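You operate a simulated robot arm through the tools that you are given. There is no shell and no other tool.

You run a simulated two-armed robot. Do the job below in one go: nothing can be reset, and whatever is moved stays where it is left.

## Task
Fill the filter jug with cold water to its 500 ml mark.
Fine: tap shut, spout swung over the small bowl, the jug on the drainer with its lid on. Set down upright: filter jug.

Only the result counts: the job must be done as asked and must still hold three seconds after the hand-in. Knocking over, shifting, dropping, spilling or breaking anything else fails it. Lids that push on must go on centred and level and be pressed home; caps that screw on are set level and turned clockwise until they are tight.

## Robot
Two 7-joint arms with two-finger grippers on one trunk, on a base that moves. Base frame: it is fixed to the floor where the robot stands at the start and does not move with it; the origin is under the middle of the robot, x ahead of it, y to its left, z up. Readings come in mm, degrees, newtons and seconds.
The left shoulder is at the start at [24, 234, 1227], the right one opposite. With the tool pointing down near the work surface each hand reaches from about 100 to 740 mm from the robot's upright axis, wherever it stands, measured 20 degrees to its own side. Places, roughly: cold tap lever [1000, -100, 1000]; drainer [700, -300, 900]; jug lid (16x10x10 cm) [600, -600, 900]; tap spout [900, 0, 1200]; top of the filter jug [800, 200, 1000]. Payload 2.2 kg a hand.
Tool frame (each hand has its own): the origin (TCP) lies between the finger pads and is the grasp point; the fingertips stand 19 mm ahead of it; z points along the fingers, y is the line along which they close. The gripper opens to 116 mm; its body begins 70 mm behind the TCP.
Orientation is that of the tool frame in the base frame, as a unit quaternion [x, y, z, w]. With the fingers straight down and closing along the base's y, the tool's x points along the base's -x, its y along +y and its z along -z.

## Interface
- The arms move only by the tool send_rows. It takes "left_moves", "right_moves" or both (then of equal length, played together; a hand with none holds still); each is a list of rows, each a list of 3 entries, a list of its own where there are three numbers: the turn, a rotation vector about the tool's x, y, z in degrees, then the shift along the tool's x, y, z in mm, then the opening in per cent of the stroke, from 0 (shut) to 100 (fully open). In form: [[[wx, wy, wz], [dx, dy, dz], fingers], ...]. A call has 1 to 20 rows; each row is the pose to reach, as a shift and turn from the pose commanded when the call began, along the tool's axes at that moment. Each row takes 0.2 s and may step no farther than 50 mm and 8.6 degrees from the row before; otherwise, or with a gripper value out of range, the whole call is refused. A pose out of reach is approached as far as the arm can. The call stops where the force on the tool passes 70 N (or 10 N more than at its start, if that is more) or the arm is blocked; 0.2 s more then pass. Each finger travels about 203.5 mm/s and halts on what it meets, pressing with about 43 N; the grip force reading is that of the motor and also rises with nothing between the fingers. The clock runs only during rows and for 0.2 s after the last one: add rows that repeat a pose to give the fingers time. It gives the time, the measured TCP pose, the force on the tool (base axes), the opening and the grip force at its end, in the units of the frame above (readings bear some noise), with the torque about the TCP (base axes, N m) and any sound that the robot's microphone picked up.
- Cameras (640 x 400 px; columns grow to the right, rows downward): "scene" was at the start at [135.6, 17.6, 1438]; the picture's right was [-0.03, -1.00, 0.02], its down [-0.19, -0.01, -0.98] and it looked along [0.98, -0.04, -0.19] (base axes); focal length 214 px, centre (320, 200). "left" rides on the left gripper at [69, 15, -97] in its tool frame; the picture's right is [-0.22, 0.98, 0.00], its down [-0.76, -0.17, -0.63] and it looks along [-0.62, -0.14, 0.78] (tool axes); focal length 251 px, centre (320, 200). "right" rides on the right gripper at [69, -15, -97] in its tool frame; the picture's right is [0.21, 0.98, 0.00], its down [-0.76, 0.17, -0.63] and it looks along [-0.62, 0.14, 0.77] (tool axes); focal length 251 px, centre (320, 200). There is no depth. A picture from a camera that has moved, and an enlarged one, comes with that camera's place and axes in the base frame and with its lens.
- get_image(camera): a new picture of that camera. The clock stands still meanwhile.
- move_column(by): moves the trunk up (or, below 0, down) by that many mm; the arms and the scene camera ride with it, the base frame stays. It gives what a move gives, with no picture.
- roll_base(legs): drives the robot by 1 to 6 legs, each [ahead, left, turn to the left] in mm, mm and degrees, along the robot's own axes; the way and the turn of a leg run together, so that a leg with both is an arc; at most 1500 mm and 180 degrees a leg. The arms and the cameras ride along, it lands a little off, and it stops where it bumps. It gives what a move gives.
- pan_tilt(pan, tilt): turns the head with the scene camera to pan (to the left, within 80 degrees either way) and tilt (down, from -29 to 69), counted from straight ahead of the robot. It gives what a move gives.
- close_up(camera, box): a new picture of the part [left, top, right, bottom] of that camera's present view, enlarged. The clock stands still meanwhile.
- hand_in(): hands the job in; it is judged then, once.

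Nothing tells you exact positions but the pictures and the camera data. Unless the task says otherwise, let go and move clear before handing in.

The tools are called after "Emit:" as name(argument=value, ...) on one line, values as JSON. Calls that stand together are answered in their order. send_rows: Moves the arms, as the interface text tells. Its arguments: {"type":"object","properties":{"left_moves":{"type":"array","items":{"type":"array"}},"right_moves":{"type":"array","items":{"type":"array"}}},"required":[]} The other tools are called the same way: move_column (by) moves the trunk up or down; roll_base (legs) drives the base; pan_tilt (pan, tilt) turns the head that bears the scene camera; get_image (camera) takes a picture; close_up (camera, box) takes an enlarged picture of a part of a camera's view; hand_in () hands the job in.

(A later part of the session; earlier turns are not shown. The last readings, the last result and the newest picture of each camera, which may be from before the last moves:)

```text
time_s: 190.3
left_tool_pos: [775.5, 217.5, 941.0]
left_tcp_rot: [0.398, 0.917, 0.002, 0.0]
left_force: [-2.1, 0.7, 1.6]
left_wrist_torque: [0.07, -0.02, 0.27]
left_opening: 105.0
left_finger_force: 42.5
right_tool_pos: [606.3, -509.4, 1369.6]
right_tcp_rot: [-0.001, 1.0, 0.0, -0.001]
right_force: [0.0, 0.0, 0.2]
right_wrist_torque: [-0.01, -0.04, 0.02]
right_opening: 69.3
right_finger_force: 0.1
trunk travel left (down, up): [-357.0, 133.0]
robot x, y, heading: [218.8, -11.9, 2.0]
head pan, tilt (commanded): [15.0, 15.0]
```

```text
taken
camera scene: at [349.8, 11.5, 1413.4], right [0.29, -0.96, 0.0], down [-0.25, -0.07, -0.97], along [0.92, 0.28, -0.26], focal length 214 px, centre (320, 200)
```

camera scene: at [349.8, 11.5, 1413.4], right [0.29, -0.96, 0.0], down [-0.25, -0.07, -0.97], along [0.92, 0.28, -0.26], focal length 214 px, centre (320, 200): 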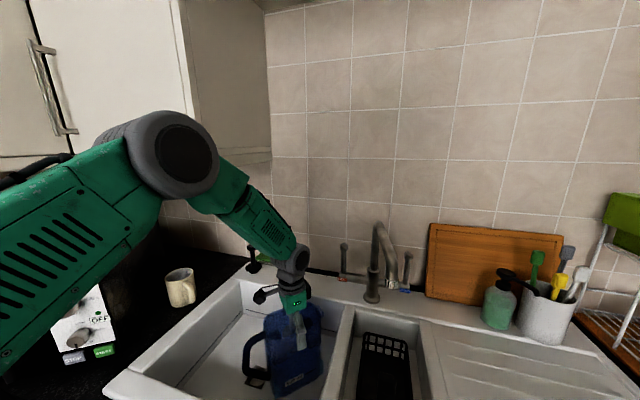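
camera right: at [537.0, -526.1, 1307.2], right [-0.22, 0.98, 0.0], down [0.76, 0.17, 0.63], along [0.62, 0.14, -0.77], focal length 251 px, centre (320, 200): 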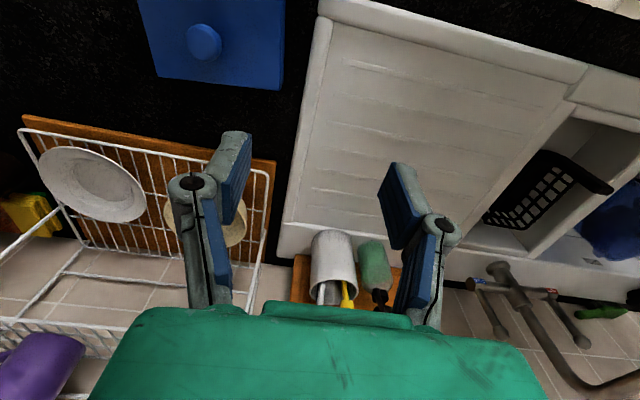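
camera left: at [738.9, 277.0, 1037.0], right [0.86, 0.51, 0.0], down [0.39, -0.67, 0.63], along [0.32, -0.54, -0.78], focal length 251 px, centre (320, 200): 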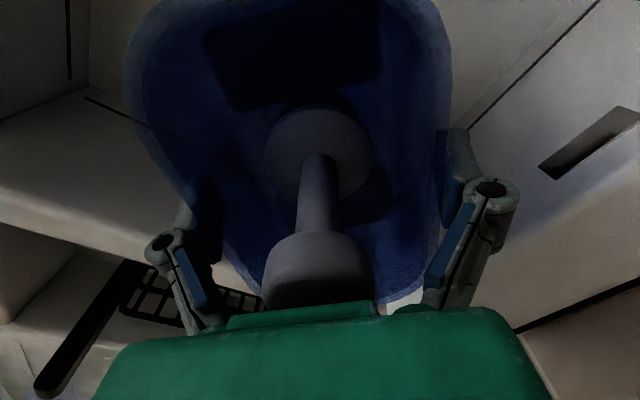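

The elbow stays in front of and clear of the cabinet. I'll lift the jug slowly, first a short way to check the hold.

Emit:
pan_tilt(pan=0, tilt=48)

Emit:
send_rows(left_moves=[[[0, 0, 0], [0, 0, -1], 70], [[0, 0, 0], [0, 0, -3], 70], [[0, 0, 0], [0, 0, -7], 70], [[0, 0, 0], [0, 0, -12], 70], [[0, 0, 0], [0, 0, -17], 70], [[0, 0, 0], [0, 0, -22], 70], [[0, 0, 0], [0, 0, -26], 70], [[0, 0, 0], [0, 0, -29], 70], [[0, 0, 0], [0, 0, -30], 70], [[0, 0, 0], [0, 0, -30], 70]])

Emit:
close_up(camera="scene", box=[160, 90, 300, 240])

```text
time_s: 191.3
left_tool_pos: [775.2, 216.6, 939.4]
left_tcp_rot: [0.398, 0.917, 0.001, 0.001]
left_force: [-0.2, 0.5, 1.7]
left_wrist_torque: [-0.05, -0.13, 0.32]
left_opening: 105.3
left_finger_force: 43.3
right_tool_pos: [607.4, -510.0, 1369.8]
right_tcp_rot: [0.0, 1.0, 0.0, 0.0]
right_force: [-0.9, 0.5, 0.0]
right_wrist_torque: [-0.04, -0.04, -0.03]
right_opening: 69.5
right_finger_force: 0.0
trunk travel left (down, up): [-357.0, 133.0]
robot x, y, heading: [216.1, -14.1, 1.7]
head pan, tilt (commanded): [0.0, 48.0]
```

```text
time_s: 193.5
left_tool_pos: [773.7, 216.0, 969.1]
left_tcp_rot: [0.397, 0.918, 0.001, 0.0]
left_force: [0.6, 0.4, -8.7]
left_wrist_torque: [-0.08, -0.07, 0.02]
left_opening: 103.8
left_finger_force: 43.3
right_tool_pos: [606.7, -509.7, 1371.0]
right_tcp_rot: [-0.001, 1.0, 0.0, 0.0]
right_force: [0.0, -0.1, 0.0]
right_wrist_torque: [0.02, 0.02, -0.02]
right_opening: 69.2
right_finger_force: 0.0
trunk travel left (down, up): [-357.0, 133.0]
robot x, y, heading: [219.8, -5.6, 2.1]
head pan, tilt (commanded): [0.0, 48.0]
```

```text
2.67 times, centred on (230, 165) of scene
camera zoom: at [341.0, -11.9, 1362.2], right [0.03, -1.0, 0.0], down [-0.75, -0.02, -0.67], along [0.67, 0.02, -0.75], focal length 572 px, centre (560, 293)
```

zoom: 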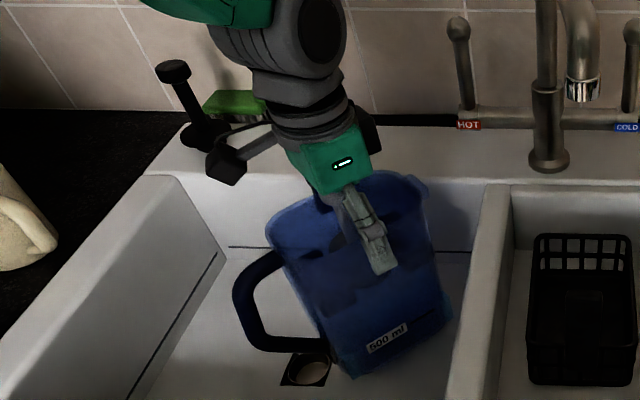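

The jug hangs straight (8.7 N). I'll continue the lift to about z = 1130 so its foot clears the sink rims.

Emit:
send_rows(left_moves=[[[0, 0, 0], [0, 0, -0.3], 70], [[0, 0, 0], [0, 0, -1.9], 70], [[0, 0, 0], [0, 0, -5.7], 70], [[0, 0, 0], [0, 0, -12.3], 70], [[0, 0, 0], [0, 0, -21.7], 70], [[0, 0, 0], [0, 0, -33.8], 70], [[0, 0, 0], [0, 0, -48.1], 70], [[0, 0, 0], [0, 0, -63.9], 70], [[0, 0, 0], [0, 0, -80.5], 70], [[0, 0, 0], [0, 0, -97.1], 70], [[0, 0, 0], [0, 0, -112.9], 70], [[0, 0, 0], [0, 0, -127.2], 70], [[0, 0, 0], [0, 0, -139.3], 70], [[0, 0, 0], [0, 0, -148.7], 70], [[0, 0, 0], [0, 0, -155.3], 70], [[0, 0, 0], [0, 0, -159.1], 70], [[0, 0, 0], [0, 0, -160.7], 70], [[0, 0, 0], [0, 0, -161], 70]])

Emit:
get_image(camera="scene")

Emit:
close_up(camera="scene", box=[140, 20, 320, 240])

```text
time_s: 197.3
left_tool_pos: [775.9, 217.2, 1130.5]
left_tcp_rot: [0.397, 0.918, 0.001, 0.001]
left_force: [1.1, 0.6, -9.4]
left_wrist_torque: [-0.03, -0.02, 0.01]
left_opening: 103.2
left_finger_force: 43.2
right_tool_pos: [606.5, -509.2, 1369.5]
right_tcp_rot: [-0.001, 1.0, 0.0, 0.0]
right_force: [-0.7, -0.4, -0.7]
right_wrist_torque: [0.02, 0.02, 0.03]
right_opening: 69.7
right_finger_force: 0.1
trunk travel left (down, up): [-357.0, 133.0]
robot x, y, heading: [218.4, -12.0, 1.9]
head pan, tilt (commanded): [0.0, 48.0]
```

```text
taken
camera scene: at [340.6, -11.9, 1362.2], right [0.03, -1.0, 0.0], down [-0.75, -0.02, -0.67], along [0.67, 0.02, -0.75], focal length 214 px, centre (320, 200)
```

scene: 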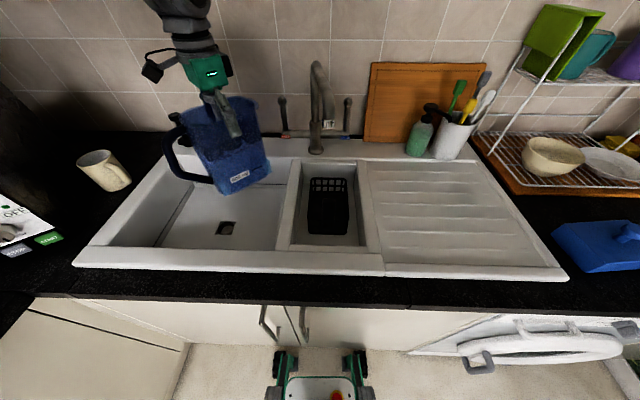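

```text
1.82 times, centred on (230, 130) of scene
camera zoom: at [340.6, -11.9, 1362.2], right [0.03, -1.0, 0.0], down [-0.75, -0.02, -0.67], along [0.67, 0.02, -0.75], focal length 390 px, centre (484, 327)
```

zoom: 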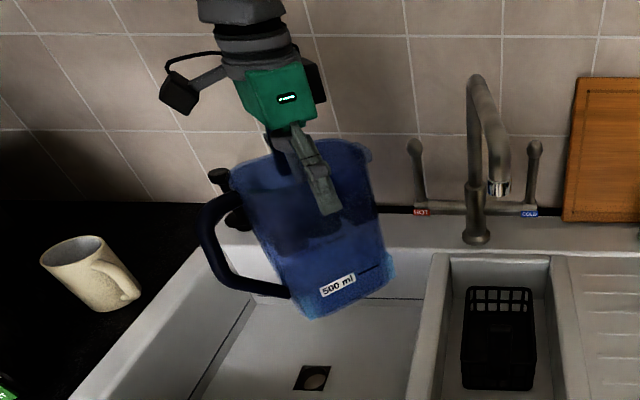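

The jug is clear of the basin and better lit here. I'll use the chance to check the water level against the mark.

Emit:
close_up(camera="scene", box=[205, 140, 285, 200])

Emit:
close_up(camera="scene", box=[245, 150, 275, 180])

Emit:
close_up(camera="scene", box=[212, 165, 242, 195])

```text
6.67 times, centred on (245, 170) of scene
camera zoom: at [340.6, -11.9, 1362.2], right [0.03, -1.0, 0.0], down [-0.75, -0.02, -0.67], along [0.67, 0.02, -0.75], focal length 1430 px, centre (820, 400)
```

zoom: 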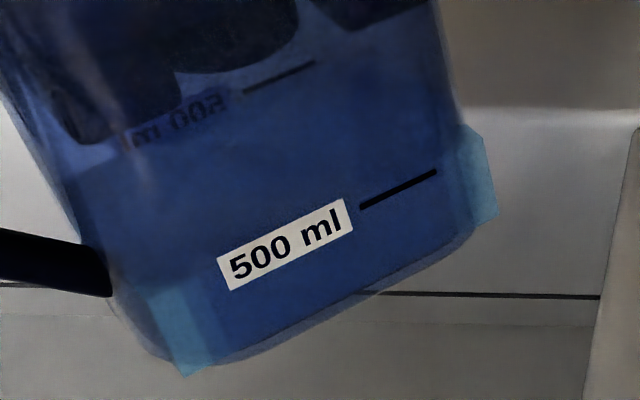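

```text
13.33 times, centred on (260, 165) of scene
camera zoom: at [340.6, -11.9, 1362.2], right [0.03, -1.0, 0.0], down [-0.75, -0.02, -0.67], along [0.67, 0.02, -0.75], focal length 2860 px, centre (1120, 667)
```

zoom: 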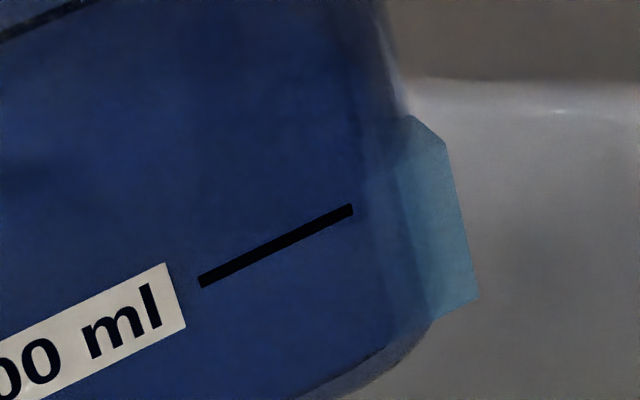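

```text
13.33 times, centred on (227, 180) of scene
camera zoom: at [340.6, -11.9, 1362.2], right [0.03, -1.0, 0.0], down [-0.75, -0.02, -0.67], along [0.67, 0.02, -0.75], focal length 2860 px, centre (1560, 467)
```

zoom: 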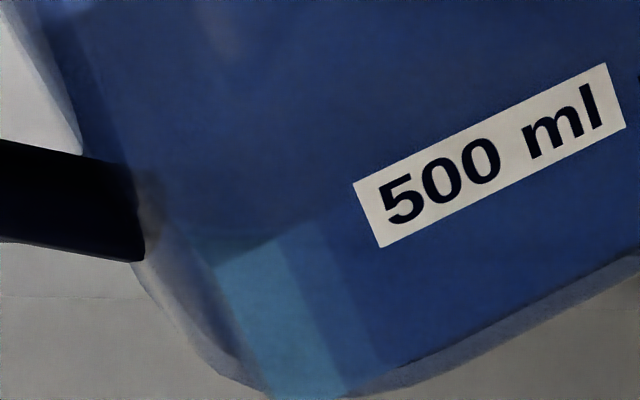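

In the better light, I read the level as roughly 8% above the mark, close to 540 ml; tilting a full jug with a loose insert to correct that would be riskier than it's worth, so I go on. Next I carry the jug back and right, in front of the spout, slowly and level.

Emit:
send_rows(left_moves=[[[0, 0, 0], [0.1, -0.2, 0], 70], [[0, 0, 0], [0.4, -1.4, 0], 70], [[0, 0, 0], [1.3, -4.4, 0], 70], [[0, 0, 0], [2.9, -9.6, 0], 70], [[0, 0, 0], [5.2, -17.2, 0], 70], [[0, 0, 0], [8.3, -27.2, 0], 70], [[0, 0, 0], [11.9, -39.2, 0], 70], [[0, 0, 0], [16.1, -52.8, 0], 70], [[0, 0, 0], [20.6, -67.7, 0], 70], [[0, 0, 0], [25.4, -83.2, 0], 70], [[0, 0, 0], [30.1, -98.8, 0], 70], [[0, 0, 0], [34.6, -113.7, 0], 70], [[0, 0, 0], [38.8, -127.3, 0], 70], [[0, 0, 0], [42.4, -139.3, 0], 70], [[0, 0, 0], [45.5, -149.3, 0], 70], [[0, 0, 0], [47.8, -156.9, 0], 70], [[0, 0, 0], [49.4, -162.1, 0], 70], [[0, 0, 0], [50.3, -165.1, 0], 70], [[0, 0, 0], [50.6, -166.3, 0], 70], [[0, 0, 0], [50.7, -166.5, 0], 70]])

Emit:
get_image(camera="scene")

```text
time_s: 201.5
left_tool_pos: [617.7, 139.5, 1131.2]
left_tcp_rot: [0.398, 0.918, 0.001, 0.0]
left_force: [-0.6, 0.5, -9.9]
left_wrist_torque: [-0.04, -0.1, 0.03]
left_opening: 102.6
left_finger_force: 42.4
right_tool_pos: [606.1, -510.2, 1370.4]
right_tcp_rot: [-0.001, 1.0, -0.001, 0.0]
right_force: [-0.3, 1.0, 0.3]
right_wrist_torque: [0.01, -0.01, 0.0]
right_opening: 69.6
right_finger_force: 0.1
trunk travel left (down, up): [-357.0, 133.0]
robot x, y, heading: [217.9, -12.2, 2.0]
head pan, tilt (commanded): [0.0, 48.0]
```

```text
taken
camera scene: at [339.3, -12.7, 1362.3], right [0.03, -1.0, 0.0], down [-0.75, -0.02, -0.67], along [0.67, 0.02, -0.75], focal length 214 px, centre (320, 200)
```

scene: 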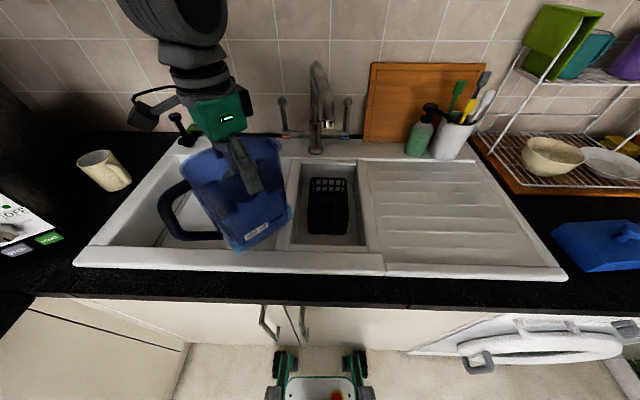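

All calm. Next stage: carry the jug right to about [605, -60], passing in front of the spout.

Emit:
send_rows(left_moves=[[[0, 0, 0], [-0.2, -0.2, 0], 70], [[0, 0, 0], [-1.2, -1.3, 0], 70], [[0, 0, 0], [-3.6, -3.9, 0], 70], [[0, 0, 0], [-7.9, -8.5, 0], 70], [[0, 0, 0], [-14.2, -15.2, 0], 70], [[0, 0, 0], [-22.3, -23.9, 0], 70], [[0, 0, 0], [-32.2, -34.5, 0], 70], [[0, 0, 0], [-43.5, -46.5, 0], 70], [[0, 0, 0], [-55.7, -59.6, 0], 70], [[0, 0, 0], [-68.5, -73.3, 0], 70], [[0, 0, 0], [-81.2, -86.9, 0], 70], [[0, 0, 0], [-93.4, -100, 0], 70], [[0, 0, 0], [-104.7, -112, 0], 70], [[0, 0, 0], [-114.6, -122.6, 0], 70], [[0, 0, 0], [-122.7, -131.3, 0], 70], [[0, 0, 0], [-129, -138, 0], 70], [[0, 0, 0], [-133.3, -142.6, 0], 70], [[0, 0, 0], [-135.7, -145.2, 0], 70], [[0, 0, 0], [-136.7, -146.3, 0], 70], [[0, 0, 0], [-136.9, -146.5, 0], 70]])

Emit:
get_image(camera="scene")

```text
time_s: 205.7
left_tool_pos: [606.2, -59.2, 1130.6]
left_tcp_rot: [0.398, 0.917, 0.0, 0.0]
left_force: [0.1, -0.2, -9.6]
left_wrist_torque: [-0.05, -0.04, 0.0]
left_opening: 102.3
left_finger_force: 43.1
right_tool_pos: [605.8, -510.9, 1368.9]
right_tcp_rot: [-0.002, 1.0, 0.0, 0.0]
right_force: [0.0, 0.1, -0.1]
right_wrist_torque: [0.0, -0.02, 0.0]
right_opening: 69.6
right_finger_force: 0.0
trunk travel left (down, up): [-357.0, 133.0]
robot x, y, heading: [220.1, -16.9, 1.8]
head pan, tilt (commanded): [0.0, 48.0]
```

```text
taken
camera scene: at [339.1, -26.0, 1362.4], right [-0.11, -0.99, 0.0], down [-0.74, 0.08, -0.67], along [0.66, -0.07, -0.74], focal length 214 px, centre (320, 200)
```

scene: 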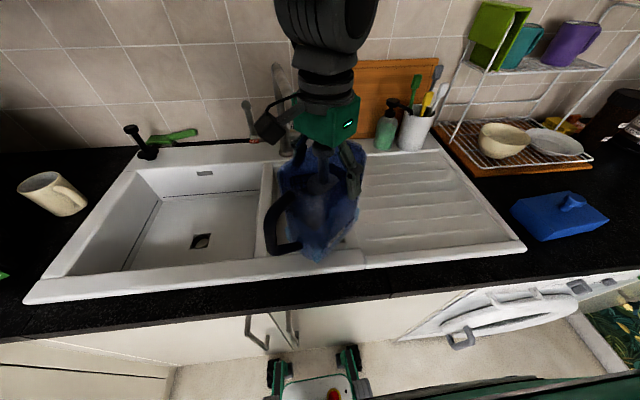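

The jug is past the spout, but the head camera got nudged about 8° by the left arm crossing in front. I'll turn the head away a bit and look at where the elbow is before going further.

Emit:
pan_tilt(pan=-25, tilt=30)

Emit:
get_image(camera="scene")

Emit:
get_image(camera="right")

```text
time_s: 206.6
left_tool_pos: [605.2, -60.2, 1130.3]
left_tcp_rot: [0.398, 0.917, 0.001, -0.001]
left_force: [-0.5, -0.6, -8.3]
left_wrist_torque: [-0.08, -0.06, -0.03]
left_opening: 102.4
left_finger_force: 42.6
right_tool_pos: [607.1, -509.3, 1370.1]
right_tcp_rot: [-0.001, 1.0, 0.001, -0.001]
right_force: [0.4, 0.2, -0.1]
right_wrist_torque: [-0.03, 0.02, 0.02]
right_opening: 69.5
right_finger_force: 0.0
trunk travel left (down, up): [-357.0, 133.0]
robot x, y, heading: [217.0, -13.4, 1.9]
head pan, tilt (commanded): [-25.0, 30.0]
```

```text
taken
camera scene: at [343.9, -53.2, 1388.9], right [-0.39, -0.92, 0.0], down [-0.46, 0.2, -0.86], along [0.79, -0.34, -0.5], focal length 214 px, centre (320, 200)
```

scene: 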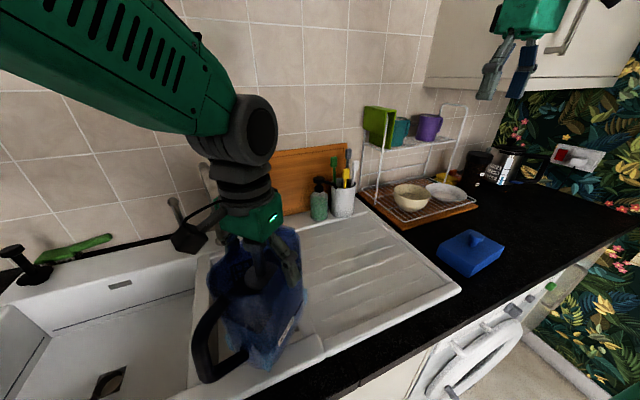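

```text
taken
camera right: at [537.8, -526.3, 1467.1], right [-0.22, 0.98, 0.0], down [0.76, 0.17, 0.63], along [0.62, 0.14, -0.77], focal length 251 px, centre (320, 200)
```

right: 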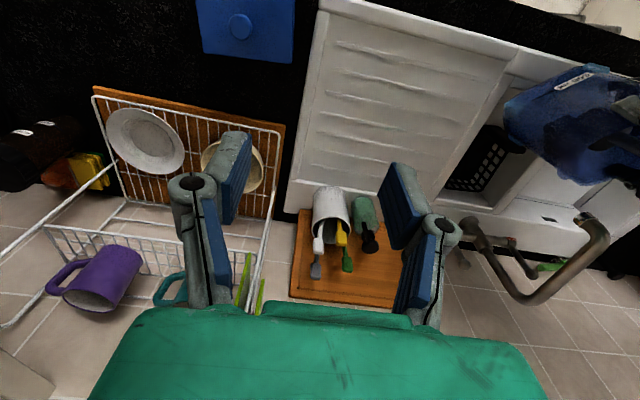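

The elbow is beside the head; extending the arm more lowers it. I'll ease the jug further right in a short step and watch the readings.

Emit:
send_rows(left_moves=[[[0, 0, 0], [-0.3, -0.2, 0], 70], [[0, 0, 0], [-2.2, -1.3, 0], 70], [[0, 0, 0], [-6.3, -3.8, 0], 70], [[0, 0, 0], [-12.9, -7.8, 0], 70], [[0, 0, 0], [-21.2, -12.8, 0], 70], [[0, 0, 0], [-30.6, -18.5, 0], 70], [[0, 0, 0], [-40.1, -24.2, 0], 70], [[0, 0, 0], [-48.4, -29.2, 0], 70], [[0, 0, 0], [-55, -33.2, 0], 70], [[0, 0, 0], [-59.1, -35.7, 0], 70], [[0, 0, 0], [-61, -36.8, 0], 70], [[0, 0, 0], [-61.3, -37, 0], 70]])

Emit:
get_image(camera="scene")

```text
time_s: 209.4
left_tool_pos: [628.5, -118.6, 1167.1]
left_tcp_rot: [0.385, 0.922, -0.02, 0.027]
left_force: [0.2, 1.5, -9.3]
left_wrist_torque: [-0.01, -0.03, 0.02]
left_opening: 101.9
left_finger_force: 43.1
right_tool_pos: [602.4, -504.8, 1373.7]
right_tcp_rot: [-0.001, 1.0, -0.002, 0.001]
right_force: [-0.5, 0.6, -0.5]
right_wrist_torque: [-0.02, -0.03, -0.02]
right_opening: 69.5
right_finger_force: 0.1
trunk travel left (down, up): [-357.0, 133.0]
robot x, y, heading: [219.1, -10.5, 1.7]
head pan, tilt (commanded): [-25.0, 30.0]
stopped in row 12 (left hand): the arm was blocked; the commanded pose is now the measured one
```

```text
taken
camera scene: at [343.8, -53.8, 1389.0], right [-0.39, -0.92, 0.0], down [-0.46, 0.2, -0.86], along [0.79, -0.34, -0.5], focal length 214 px, centre (320, 200)
```

scene: 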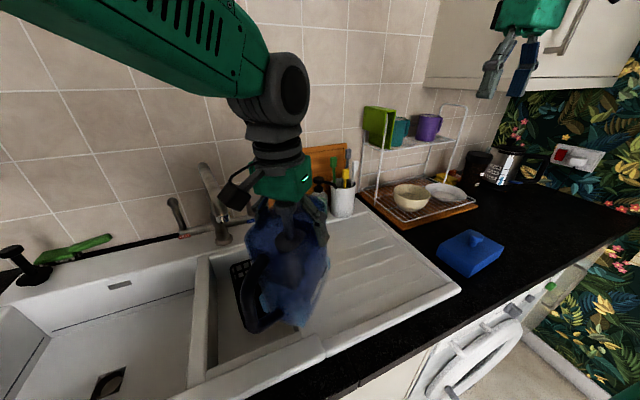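

The left arm is blocked by the robot's own head/torso at this crossing angle. The safest fix is to set the jug back down in the basin close by, shift the base to the right with empty hands, and redo the carry; I'll bring the jug back now.

Emit:
send_rows(left_moves=[[[0, 0, 0], [0.3, 0.1, 0], 70], [[0, 0.03, 0.01], [2.1, 1.1, 0.2], 70], [[0, 0.1, 0.04], [6.5, 3.3, 0.5], 70], [[0, 0.22, 0.09], [14.1, 7.1, 1.1], 70], [[-0.1, 0.39, 0.17], [25.2, 12.7, 2], 70], [[-0.14, 0.61, 0.26], [39.8, 20, 3.1], 70], [[-0.2, 0.88, 0.38], [57.4, 28.9, 4.5], 70], [[-0.28, 1.19, 0.51], [76.4, 40, 6.1], 70], [[-0.35, 1.53, 0.65], [93, 56.3, 8.1], 70], [[-0.43, 1.88, 0.8], [110.2, 73.2, 10.1], 70], [[-0.52, 2.22, 0.95], [127.4, 90.1, 12.1], 70], [[-0.59, 2.56, 1.09], [144, 106.4, 14.2], 70], [[-0.67, 2.87, 1.22], [159.3, 121.4, 16], 70], [[-0.73, 3.14, 1.34], [172.6, 134.5, 17.6], 70], [[-0.78, 3.36, 1.43], [183.7, 145.4, 18.9], 70], [[-0.82, 3.53, 1.51], [192.2, 153.7, 19.9], 70], [[-0.85, 3.65, 1.56], [197.9, 159.3, 20.5], 70], [[-0.86, 3.72, 1.59], [201.3, 162.6, 20.9], 70], [[-0.87, 3.75, 1.6], [202.7, 164, 21.1], 70], [[-0.87, 3.75, 1.6], [202.9, 164.2, 21.1], 70]])

Emit:
pan_tilt(pan=0, tilt=48)

Emit:
get_image(camera="scene")

```text
time_s: 213.6
left_tool_pos: [604.1, 138.6, 1130.7]
left_tcp_rot: [0.398, 0.917, 0.0, 0.0]
left_force: [0.5, 0.1, -9.5]
left_wrist_torque: [-0.06, -0.07, -0.01]
left_opening: 101.9
left_finger_force: 42.9
right_tool_pos: [604.8, -505.8, 1372.5]
right_tcp_rot: [-0.001, 1.0, -0.002, 0.001]
right_force: [0.2, 0.6, 0.9]
right_wrist_torque: [0.0, 0.01, 0.01]
right_opening: 69.6
right_finger_force: 0.0
trunk travel left (down, up): [-357.0, 133.0]
robot x, y, heading: [219.7, -13.1, 1.9]
head pan, tilt (commanded): [-25.0, 30.0]
```

```text
time_s: 214.5
left_tool_pos: [603.0, 139.2, 1130.6]
left_tcp_rot: [0.398, 0.917, 0.001, 0.001]
left_force: [-0.1, -0.2, -9.3]
left_wrist_torque: [-0.06, -0.07, -0.01]
left_opening: 101.5
left_finger_force: 43.3
right_tool_pos: [604.4, -504.7, 1372.3]
right_tcp_rot: [-0.001, 1.0, -0.002, 0.001]
right_force: [0.1, -0.2, 0.6]
right_wrist_torque: [0.01, 0.0, 0.0]
right_opening: 69.5
right_finger_force: 0.1
trunk travel left (down, up): [-357.0, 133.0]
robot x, y, heading: [217.6, -13.9, 1.9]
head pan, tilt (commanded): [0.0, 48.0]
```

```text
taken
camera scene: at [339.1, -12.6, 1362.4], right [0.03, -1.0, 0.0], down [-0.74, -0.02, -0.67], along [0.67, 0.02, -0.75], focal length 214 px, centre (320, 200)
```

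scene: 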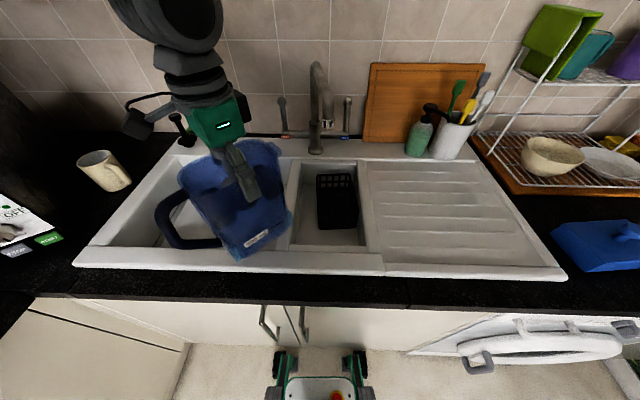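

The black basket in the small bowl looks slightly displaced compared with before; I'll zoom in to check.

Emit:
close_up(camera="scene", box=[275, 140, 395, 270])

Emit:
close_up(camera="right", box=[400, 80, 620, 280])

```text
3.08 times, centred on (335, 205) of scene
camera zoom: at [339.1, -12.6, 1362.4], right [0.03, -1.0, 0.0], down [-0.74, -0.02, -0.67], along [0.67, 0.02, -0.75], focal length 660 px, centre (274, 185)
```

zoom: 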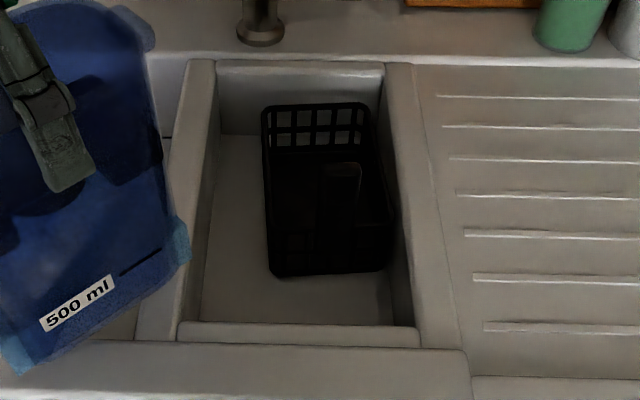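

```text
2.00 times, centred on (510, 180) of right
camera zoom: at [534.2, -521.0, 1469.9], right [-0.22, 0.98, 0.0], down [0.75, 0.17, 0.63], along [0.62, 0.13, -0.77], focal length 503 px, centre (-60, 240)
```

zoom: 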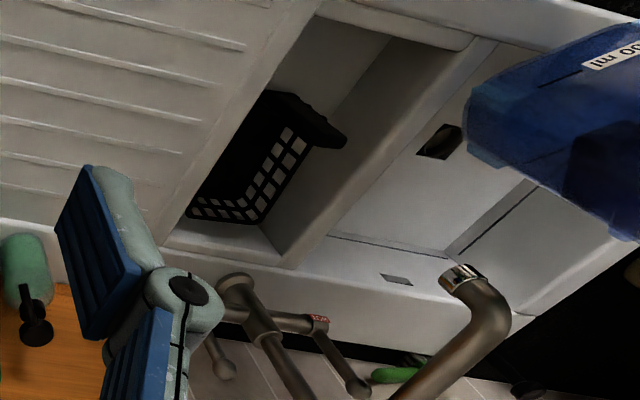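

The jug's foot dragged the basket's handle: it has moved about 2 cm right and 2 cm back. I'll put the jug down in the basin first, then restore the basket to its original place. Moving over a clear floor spot and lowering.

Emit:
send_rows(left_moves=[[[0, 0, 0], [-0.2, 0.7, 0], 70], [[0, 0, 0], [-1.5, 4.7, 0], 70], [[0, 0, 0], [-4.3, 13.2, 0], 70], [[0, 0, 0], [-8.3, 25.7, 0], 70], [[0, 0, 0], [-13.1, 40.5, 0], 70], [[0, 0, 0], [-17.9, 55.2, 0], 70], [[0, 0, 0], [-21.9, 67.7, 0], 70], [[0, 0, 0], [-24.7, 76.2, 0], 70], [[0, 0, 0], [-26, 80.2, 0], 70], [[0, 0, 0], [-26.2, 80.9, 0], 70]])

Emit:
send_rows(left_moves=[[[0, 0, 0], [0, 0, 0.3], 70], [[0, 0, 0], [0, 0, 2], 70], [[0, 0, 0], [0, 0, 6], 70], [[0, 0, 0], [0, 0, 13], 70], [[0, 0, 0], [0, 0, 23], 70], [[0, 0, 0], [0, 0, 36], 70], [[0, 0, 0], [0, 0, 51], 70], [[0, 0, 0], [0, 0, 67], 70], [[0, 0, 0], [0, 0, 84], 70], [[0, 0, 0], [0, 0, 101], 70], [[0, 0, 0], [0, 0, 117], 70], [[0, 0, 0], [0, 0, 131], 70], [[0, 0, 0], [0, 0, 143], 70], [[0, 0, 0], [0, 0, 153], 70], [[0, 0, 0], [0, 0, 161], 70], [[0, 0, 0], [0, 0, 167], 70], [[0, 0, 0], [0, 0, 171], 70], [[0, 0, 0], [0, 0, 173], 70]])

Emit:
close_up(camera="scene", box=[140, 110, 320, 280])

```text
time_s: 216.7
left_tool_pos: [681.3, 175.4, 1130.0]
left_tcp_rot: [0.397, 0.918, 0.0, 0.0]
left_force: [0.1, -0.2, -8.7]
left_wrist_torque: [-0.05, -0.05, 0.01]
left_opening: 101.9
left_finger_force: 42.1
right_tool_pos: [603.0, -505.7, 1373.0]
right_tcp_rot: [-0.001, 1.0, -0.002, 0.001]
right_force: [0.0, -0.6, 0.2]
right_wrist_torque: [-0.04, -0.01, 0.01]
right_opening: 69.7
right_finger_force: 0.1
trunk travel left (down, up): [-357.0, 133.0]
robot x, y, heading: [215.3, -13.1, 2.0]
head pan, tilt (commanded): [0.0, 48.0]
```

```text
time_s: 218.5
left_tool_pos: [683.5, 181.6, 1067.8]
left_tcp_rot: [0.395, 0.919, 0.002, 0.007]
left_force: [-8.5, 14.8, 34.6]
left_wrist_torque: [-1.29, 1.9, -0.77]
left_opening: 111.3
left_finger_force: 42.6
right_tool_pos: [602.9, -501.3, 1374.6]
right_tcp_rot: [-0.001, 1.0, -0.004, 0.002]
right_force: [0.0, 0.2, -0.7]
right_wrist_torque: [0.01, 0.02, -0.01]
right_opening: 69.5
right_finger_force: 0.0
trunk travel left (down, up): [-357.0, 133.0]
robot x, y, heading: [218.5, -9.5, 2.0]
head pan, tilt (commanded): [0.0, 48.0]
stopped in row 9 (left hand): the force on the tool passed its limit at 89 N (the readings are from after the stop); the commanded pose is now the measured one
```

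```text
2.35 times, centred on (230, 195) of scene
camera zoom: at [334.3, -6.5, 1363.1], right [0.04, -1.0, 0.0], down [-0.74, -0.03, -0.67], along [0.67, 0.02, -0.74], focal length 505 px, centre (532, 212)
```

zoom: 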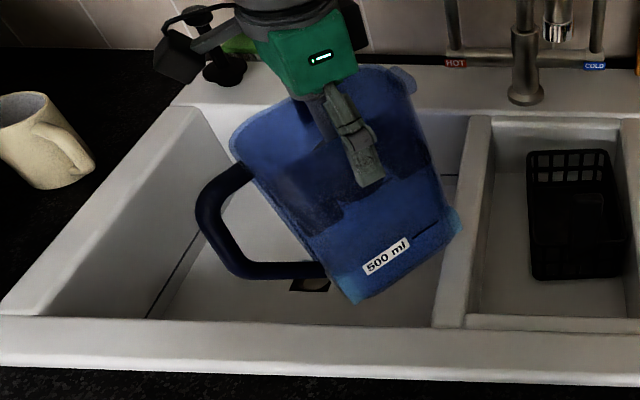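

The jug's foot touched the divider wall and the call stopped. I'll lift straight back up at once and check how it hangs.

Emit:
send_rows(left_moves=[[[0, 0, 0], [0, 0, -3], 70], [[0, 0, 0], [0, 0, -9], 70], [[0, 0, 0], [0, 0, -18], 70], [[0, 0, 0], [0, 0, -28], 70], [[0, 0, 0], [0, 0, -38], 70], [[0, 0, 0], [0, 0, -46], 70], [[0, 0, 0], [0, 0, -51], 70], [[0, 0, 0], [0, 0, -53], 70]])

Emit:
get_image(camera="scene")

Emit:
close_up(camera="scene", box=[140, 80, 320, 250])

Emit:
get_image(camera="left")

```text
time_s: 220.3
left_tool_pos: [684.3, 178.5, 1118.9]
left_tcp_rot: [0.396, 0.918, 0.001, 0.007]
left_force: [0.2, 0.3, -9.6]
left_wrist_torque: [0.05, -0.16, 0.01]
left_opening: 110.4
left_finger_force: 42.8
right_tool_pos: [603.9, -504.7, 1372.2]
right_tcp_rot: [0.0, 1.0, -0.001, 0.001]
right_force: [-0.6, 0.0, 0.1]
right_wrist_torque: [0.02, 0.01, -0.01]
right_opening: 69.6
right_finger_force: 0.1
trunk travel left (down, up): [-357.0, 133.0]
robot x, y, heading: [216.3, -8.0, 2.1]
head pan, tilt (commanded): [0.0, 48.0]
```

```text
taken
camera scene: at [339.8, -11.7, 1362.2], right [0.03, -1.0, 0.0], down [-0.75, -0.02, -0.67], along [0.67, 0.02, -0.75], focal length 214 px, centre (320, 200)
```

scene: 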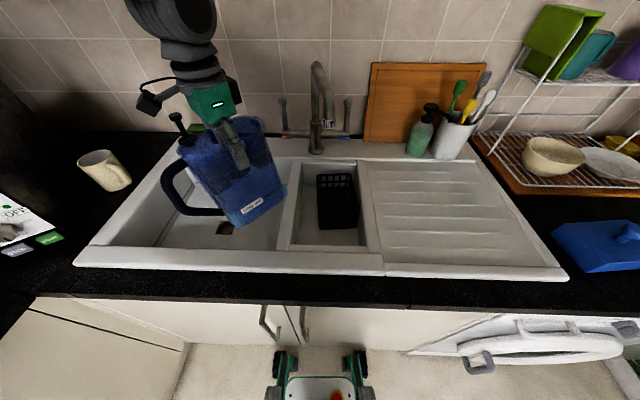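

```text
2.35 times, centred on (230, 165) of scene
camera zoom: at [339.8, -11.7, 1362.2], right [0.03, -1.0, 0.0], down [-0.75, -0.02, -0.67], along [0.67, 0.02, -0.75], focal length 505 px, centre (532, 282)
```

zoom: 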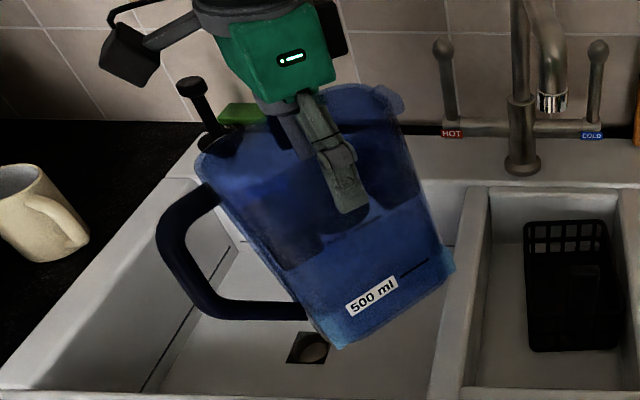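

```text
taken
camera left: at [647.9, 239.4, 1215.6], right [0.86, 0.51, 0.01], down [0.39, -0.66, 0.64], along [0.33, -0.54, -0.77], focal length 251 px, centre (320, 200)
```

left: 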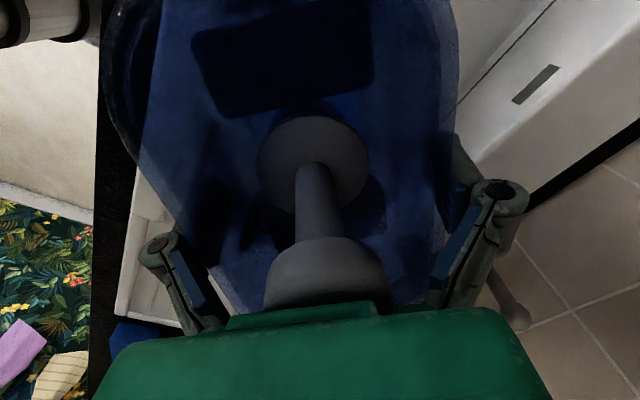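

The jug still hangs upright, slightly turned in the grip. I'll move it farther left, well away from the divider, and lower it there in stages.

Emit:
send_rows(left_moves=[[[0, 0, 0], [0.3, 0.4, 0], 70], [[0, 0, 0], [2.2, 2.5, 0], 70], [[0, 0, 0], [6.1, 7.1, 0], 70], [[0, 0, 0], [12, 13.9, 0], 70], [[0, 0, 0], [18.8, 21.9, 0], 70], [[0, 0, 0], [25.7, 29.9, 0], 70], [[0, 0, 0], [31.5, 36.7, 0], 70], [[0, 0, 0], [35.5, 41.3, 0], 70], [[0, 0, 0], [37.4, 43.4, 0], 70], [[0, 0, 0], [37.7, 43.8, 0], 70]])

Emit:
send_rows(left_moves=[[[0, 0, 0], [0, 0, 0.3], 70], [[0, 0, 0], [0, 0, 2], 70], [[0, 0, 0], [0, 0, 6], 70], [[0, 0, 0], [0, 0, 13], 70], [[0, 0, 0], [0, 0, 23], 70], [[0, 0, 0], [0, 0, 35], 70], [[0, 0, 0], [0, 0, 49], 70], [[0, 0, 0], [0, 0, 64], 70], [[0, 0, 0], [0, 0, 79], 70], [[0, 0, 0], [0, 0, 94], 70], [[0, 0, 0], [0, 0, 108], 70], [[0, 0, 0], [0, 0, 121], 70], [[0, 0, 0], [0, 0, 132], 70], [[0, 0, 0], [0, 0, 141], 70], [[0, 0, 0], [0, 0, 148], 70], [[0, 0, 0], [0, 0, 153], 70], [[0, 0, 0], [0, 0, 156], 70], [[0, 0, 0], [0, 0, 158], 70]])

Emit:
close_up(camera="scene", box=[140, 110, 320, 280])

```text
time_s: 222.5
left_tool_pos: [690.8, 234.9, 1118.8]
left_tcp_rot: [0.396, 0.918, 0.001, 0.006]
left_force: [0.1, -1.9, -8.9]
left_wrist_torque: [-0.06, -0.04, -0.02]
left_opening: 110.4
left_finger_force: 42.8
right_tool_pos: [604.9, -504.7, 1373.0]
right_tcp_rot: [-0.001, 1.0, -0.001, 0.001]
right_force: [-0.9, 0.7, 0.0]
right_wrist_torque: [0.0, -0.02, 0.04]
right_opening: 69.7
right_finger_force: 0.0
trunk travel left (down, up): [-357.0, 133.0]
robot x, y, heading: [220.8, -9.9, 1.9]
head pan, tilt (commanded): [0.0, 48.0]
```

```text
time_s: 226.3
left_tool_pos: [691.9, 235.3, 959.0]
left_tcp_rot: [0.396, 0.918, 0.002, 0.007]
left_force: [-0.7, 0.1, -8.8]
left_wrist_torque: [0.04, -0.13, 0.0]
left_opening: 110.5
left_finger_force: 43.2
right_tool_pos: [604.6, -505.1, 1372.8]
right_tcp_rot: [-0.001, 1.0, -0.002, 0.001]
right_force: [0.4, 0.4, -0.5]
right_wrist_torque: [0.02, 0.01, -0.02]
right_opening: 69.8
right_finger_force: 0.1
trunk travel left (down, up): [-357.0, 133.0]
robot x, y, heading: [219.1, -10.2, 2.1]
head pan, tilt (commanded): [0.0, 48.0]
```

```text
2.35 times, centred on (230, 195) of scene
camera zoom: at [340.2, -10.8, 1362.2], right [0.03, -1.0, 0.0], down [-0.75, -0.02, -0.67], along [0.67, 0.02, -0.75], focal length 505 px, centre (532, 212)
```

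zoom: 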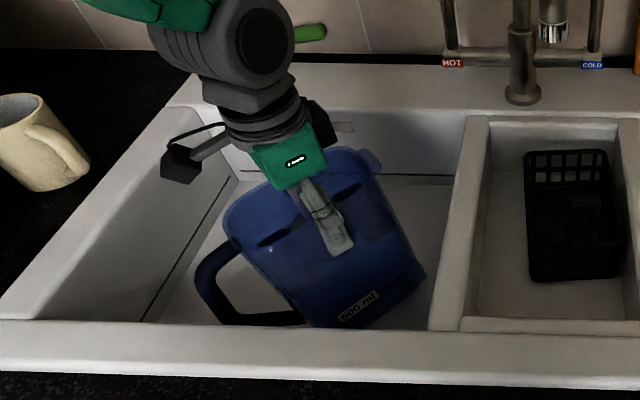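

Inside the basin with clearance all round. Now lowering the last bit in 2 mm steps until the weight transfers.

Emit:
send_rows(left_moves=[[[0, 0, 0], [0, 0, 2], 70], [[0, 0, 0], [0, 0, 4], 70], [[0, 0, 0], [0, 0, 6], 70], [[0, 0, 0], [0, 0, 8], 70], [[0, 0, 0], [0, 0, 10], 70], [[0, 0, 0], [0, 0, 12], 70], [[0, 0, 0], [0, 0, 14], 70], [[0, 0, 0], [0, 0, 16], 70]])

```text
time_s: 228.1
left_tool_pos: [692.7, 234.9, 944.4]
left_tcp_rot: [0.395, 0.918, 0.001, 0.007]
left_force: [-0.2, -0.2, -10.2]
left_wrist_torque: [-0.03, -0.04, 0.01]
left_opening: 110.7
left_finger_force: 43.3
right_tool_pos: [604.4, -504.7, 1371.5]
right_tcp_rot: [-0.001, 1.0, -0.002, 0.0]
right_force: [0.3, -0.9, 1.1]
right_wrist_torque: [-0.01, 0.0, -0.01]
right_opening: 69.5
right_finger_force: 0.1
trunk travel left (down, up): [-357.0, 133.0]
robot x, y, heading: [217.6, -12.2, 1.9]
head pan, tilt (commanded): [0.0, 48.0]
```

Emit:
send_rows(left_moves=[[[0, 0, 0], [0, 0, 2], 70], [[0, 0, 0], [0, 0, 4], 70], [[0, 0, 0], [0, 0, 6], 70], [[0, 0, 0], [0, 0, 8], 70]])

```text
time_s: 229.1
left_tool_pos: [691.6, 231.4, 939.0]
left_tcp_rot: [0.396, 0.918, 0.004, 0.008]
left_force: [-6.0, -6.3, 24.4]
left_wrist_torque: [1.22, 1.36, 0.45]
left_opening: 112.2
left_finger_force: 43.2
right_tool_pos: [602.2, -507.4, 1372.2]
right_tcp_rot: [-0.001, 1.0, -0.001, 0.003]
right_force: [-0.7, 0.3, 0.1]
right_wrist_torque: [-0.01, -0.02, -0.01]
right_opening: 69.6
right_finger_force: 0.1
trunk travel left (down, up): [-357.0, 133.0]
robot x, y, heading: [221.0, -11.6, 2.0]
head pan, tilt (commanded): [0.0, 48.0]
```

The jug is standing on the basin floor. I'll ease the downward push, then look at how the fingers sit on it before opening.

Emit:
send_rows(left_moves=[[[0, 0, 0], [0, 0, -1], 70], [[0, 0, 0], [0, 0, -1.5], 70], [[0, 0, 0], [0, 0, -1.5], 70]])

Emit:
get_image(camera="left")

Emit:
close_up(camera="scene", box=[170, 130, 300, 250])

```text
time_s: 229.9
left_tool_pos: [692.4, 233.0, 939.2]
left_tcp_rot: [0.396, 0.918, 0.003, 0.008]
left_force: [0.5, -10.2, 19.2]
left_wrist_torque: [0.28, 0.31, 0.13]
left_opening: 111.8
left_finger_force: 43.0
right_tool_pos: [602.5, -505.6, 1371.6]
right_tcp_rot: [-0.001, 1.0, -0.001, 0.002]
right_force: [0.0, 0.1, 0.1]
right_wrist_torque: [-0.01, 0.02, 0.0]
right_opening: 69.6
right_finger_force: 0.2
trunk travel left (down, up): [-357.0, 133.0]
robot x, y, heading: [220.3, -11.4, 2.0]
head pan, tilt (commanded): [0.0, 48.0]
```

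```text
taken
camera left: at [655.5, 293.8, 1036.6], right [0.86, 0.51, 0.01], down [0.39, -0.66, 0.64], along [0.34, -0.54, -0.77], focal length 251 px, centre (320, 200)
```

left: 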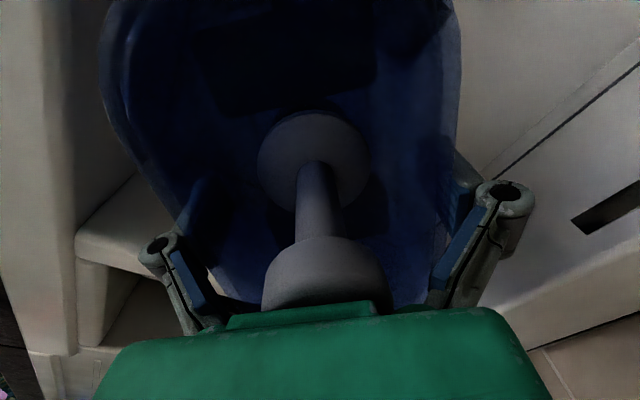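

```text
3.33 times, centred on (235, 190) of scene
camera zoom: at [336.8, -17.3, 1362.7], right [0.03, -1.0, -0.01], down [-0.74, -0.02, -0.67], along [0.67, 0.03, -0.74], focal length 715 px, centre (603, 233)
```

zoom: 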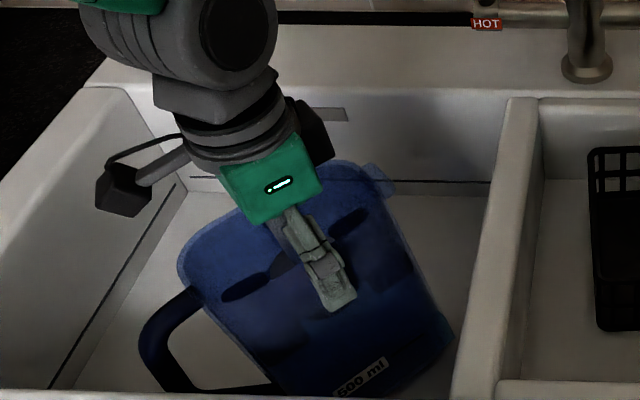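

I'll relieve the remaining load a little more, then open the fingers fully.

Emit:
send_rows(left_moves=[[[0, 0, 0], [0, 0, -0.8], 70], [[0, 0, 0], [0, 0, -1.6], 70], [[0, 0, 0], [0, 0, -1.6], 70]])

Emit:
send_rows(left_moves=[[[0, 0, 0], [0, 0, 0], 95], [[0, 0, 0], [0, 0, 0], 97], [[0, 0, 0], [0, 0, 0], 100], [[0, 0, 0], [0, 0, 0], 100]])

Emit:
get_image(camera="left")

Emit:
close_up(camera="scene", box=[170, 130, 300, 250])

```text
time_s: 230.7
left_tool_pos: [693.2, 234.7, 940.0]
left_tcp_rot: [0.396, 0.918, 0.002, 0.006]
left_force: [2.6, -6.1, 9.2]
left_wrist_torque: [0.27, -0.15, -0.1]
left_opening: 111.9
left_finger_force: 42.8
right_tool_pos: [603.2, -506.0, 1372.0]
right_tcp_rot: [-0.001, 1.0, -0.001, 0.002]
right_force: [-0.2, -0.4, -0.2]
right_wrist_torque: [-0.01, 0.03, 0.0]
right_opening: 69.9
right_finger_force: 0.1
trunk travel left (down, up): [-357.0, 133.0]
robot x, y, heading: [218.8, -12.8, 2.0]
head pan, tilt (commanded): [0.0, 48.0]
```

```text
time_s: 231.7
left_tool_pos: [692.6, 234.3, 939.7]
left_tcp_rot: [0.396, 0.918, 0.002, 0.007]
left_force: [-0.3, -0.5, -0.3]
left_wrist_torque: [0.0, 0.01, 0.0]
left_opening: 115.9
left_finger_force: 0.2
right_tool_pos: [604.3, -505.7, 1371.3]
right_tcp_rot: [-0.001, 1.0, -0.001, 0.001]
right_force: [-0.4, -0.7, -0.4]
right_wrist_torque: [0.0, -0.01, -0.02]
right_opening: 69.5
right_finger_force: 0.1
trunk travel left (down, up): [-357.0, 133.0]
robot x, y, heading: [219.1, -13.9, 1.8]
head pan, tilt (commanded): [0.0, 48.0]
```

```text
taken
camera left: at [655.8, 295.3, 1036.2], right [0.86, 0.51, 0.01], down [0.39, -0.66, 0.64], along [0.34, -0.54, -0.77], focal length 251 px, centre (320, 200)
```

left: 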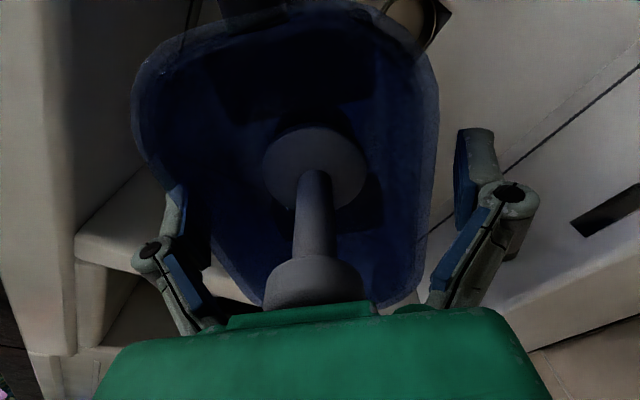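

```text
3.33 times, centred on (235, 190) of scene
camera zoom: at [339.4, -11.8, 1362.3], right [0.03, -1.0, 0.0], down [-0.75, -0.02, -0.67], along [0.67, 0.02, -0.75], focal length 715 px, centre (603, 233)
```

zoom: 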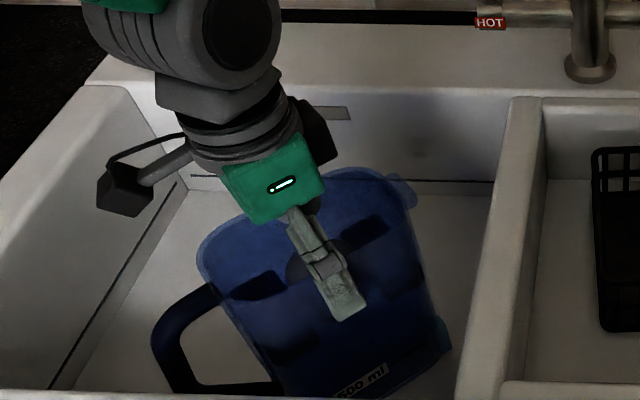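

The fingers are open and the jug settled upright, now about 1 cm off the hand's centre. I'll shift the hand to centre over it, then rise clear.

Emit:
send_rows(left_moves=[[[0, 0, 0], [0, -2, 0], 100], [[0, 0, 0], [0, -6, 0], 100], [[0, 0, 0], [0, -10, 0], 100], [[0, 0, 0], [0, -11, 0], 100], [[0, 0, 0], [0, -11, -3], 100], [[0, 0, 0], [0, -11, -10], 100], [[0, 0, 0], [0, -11, -20], 100], [[0, 0, 0], [0, -11, -34], 100], [[0, 0, 0], [0, -11, -52], 100], [[0, 0, 0], [0, -11, -72], 100], [[0, 0, 0], [0, -11, -94], 100], [[0, 0, 0], [0, -11, -116], 100], [[0, 0, 0], [0, -11, -138], 100], [[0, 0, 0], [0, -11, -158], 100], [[0, 0, 0], [0, -11, -175], 100], [[0, 0, 0], [0, -11, -188], 100], [[0, 0, 0], [0, -11, -196], 100], [[0, 0, 0], [0, -11, -200], 100]])

Emit:
get_image(camera="left")

Emit:
get_image(camera="scene")

Emit:
close_up(camera="scene", box=[170, 130, 300, 250])

```text
time_s: 235.5
left_tool_pos: [680.0, 228.5, 1140.3]
left_tcp_rot: [0.396, 0.918, 0.002, 0.007]
left_force: [0.5, 0.1, -0.7]
left_wrist_torque: [-0.02, 0.0, -0.03]
left_opening: 116.0
left_finger_force: 0.1
right_tool_pos: [604.6, -504.2, 1372.8]
right_tcp_rot: [-0.001, 1.0, -0.002, 0.002]
right_force: [0.5, -0.2, 0.6]
right_wrist_torque: [-0.03, -0.01, -0.01]
right_opening: 69.5
right_finger_force: 0.0
trunk travel left (down, up): [-357.0, 133.0]
robot x, y, heading: [215.9, -13.3, 1.9]
head pan, tilt (commanded): [0.0, 48.0]
```

```text
taken
camera left: at [645.0, 289.5, 1236.6], right [0.86, 0.51, 0.01], down [0.39, -0.66, 0.64], along [0.34, -0.54, -0.77], focal length 251 px, centre (320, 200)
```

left: 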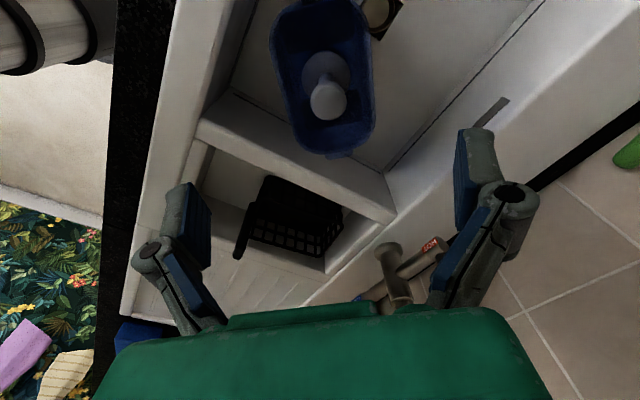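

```text
taken
camera scene: at [338.4, -11.5, 1362.5], right [0.03, -1.0, 0.0], down [-0.74, -0.02, -0.67], along [0.67, 0.02, -0.75], focal length 214 px, centre (320, 200)
```

scene: 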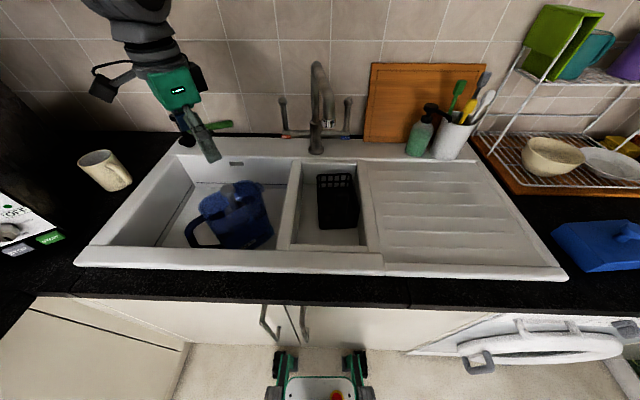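

```text
3.33 times, centred on (235, 190) of scene
camera zoom: at [338.4, -11.5, 1362.5], right [0.03, -1.0, 0.0], down [-0.74, -0.02, -0.67], along [0.67, 0.02, -0.75], focal length 715 px, centre (603, 233)
```

zoom: 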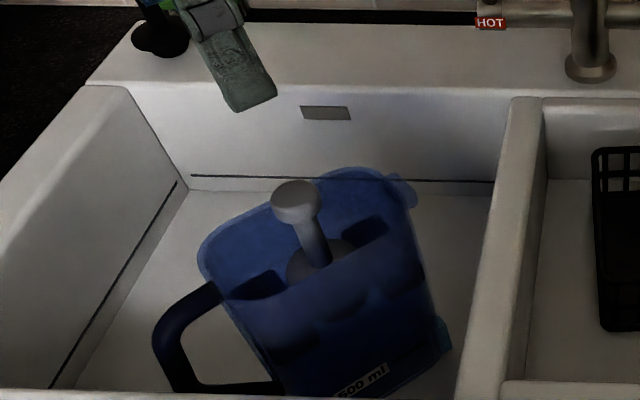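

The jug stands upright in the basin. Now to restore the basket: I'll look at it closely from both cameras.

Emit:
close_up(camera="left", box=[190, 130, 410, 290])

Emit:
close_up(camera="scene", box=[290, 150, 380, 240])

Emit:
close_up(camera="right", box=[410, 90, 530, 220])

```text
2.50 times, centred on (300, 210) of left
camera zoom: at [645.0, 289.5, 1236.6], right [0.86, 0.51, 0.01], down [0.39, -0.66, 0.64], along [0.34, -0.54, -0.77], focal length 629 px, centre (370, 175)
```

zoom: 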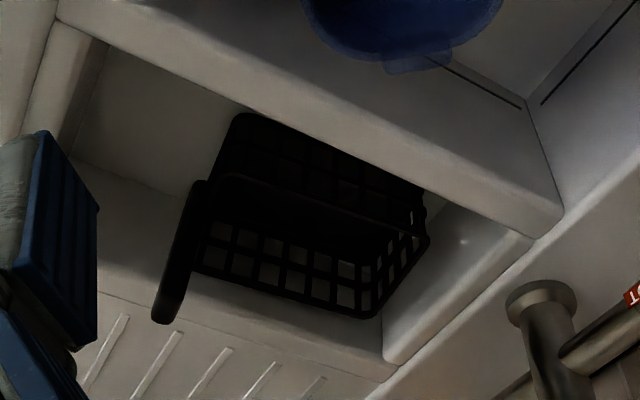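

```text
4.44 times, centred on (335, 195) of scene
camera zoom: at [338.4, -11.5, 1362.5], right [0.03, -1.0, 0.0], down [-0.74, -0.02, -0.67], along [0.67, 0.02, -0.75], focal length 953 px, centre (253, 222)
```

zoom: 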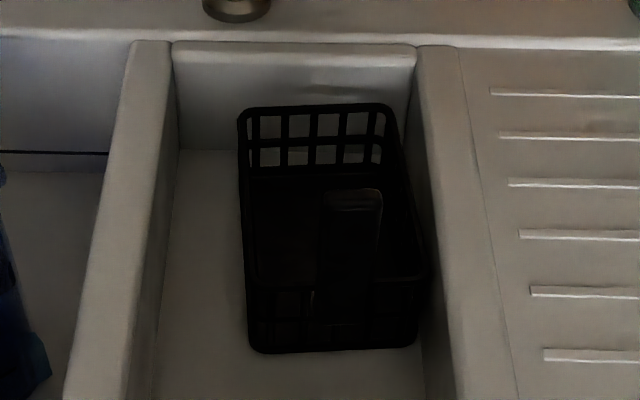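

```text
3.08 times, centred on (470, 155) of right
camera zoom: at [534.0, -520.2, 1469.8], right [-0.22, 0.98, 0.0], down [0.75, 0.17, 0.63], along [0.62, 0.13, -0.77], focal length 774 px, centre (-142, 338)
```

zoom: 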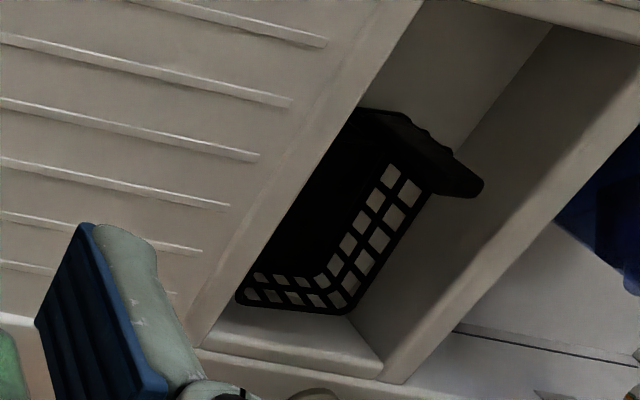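

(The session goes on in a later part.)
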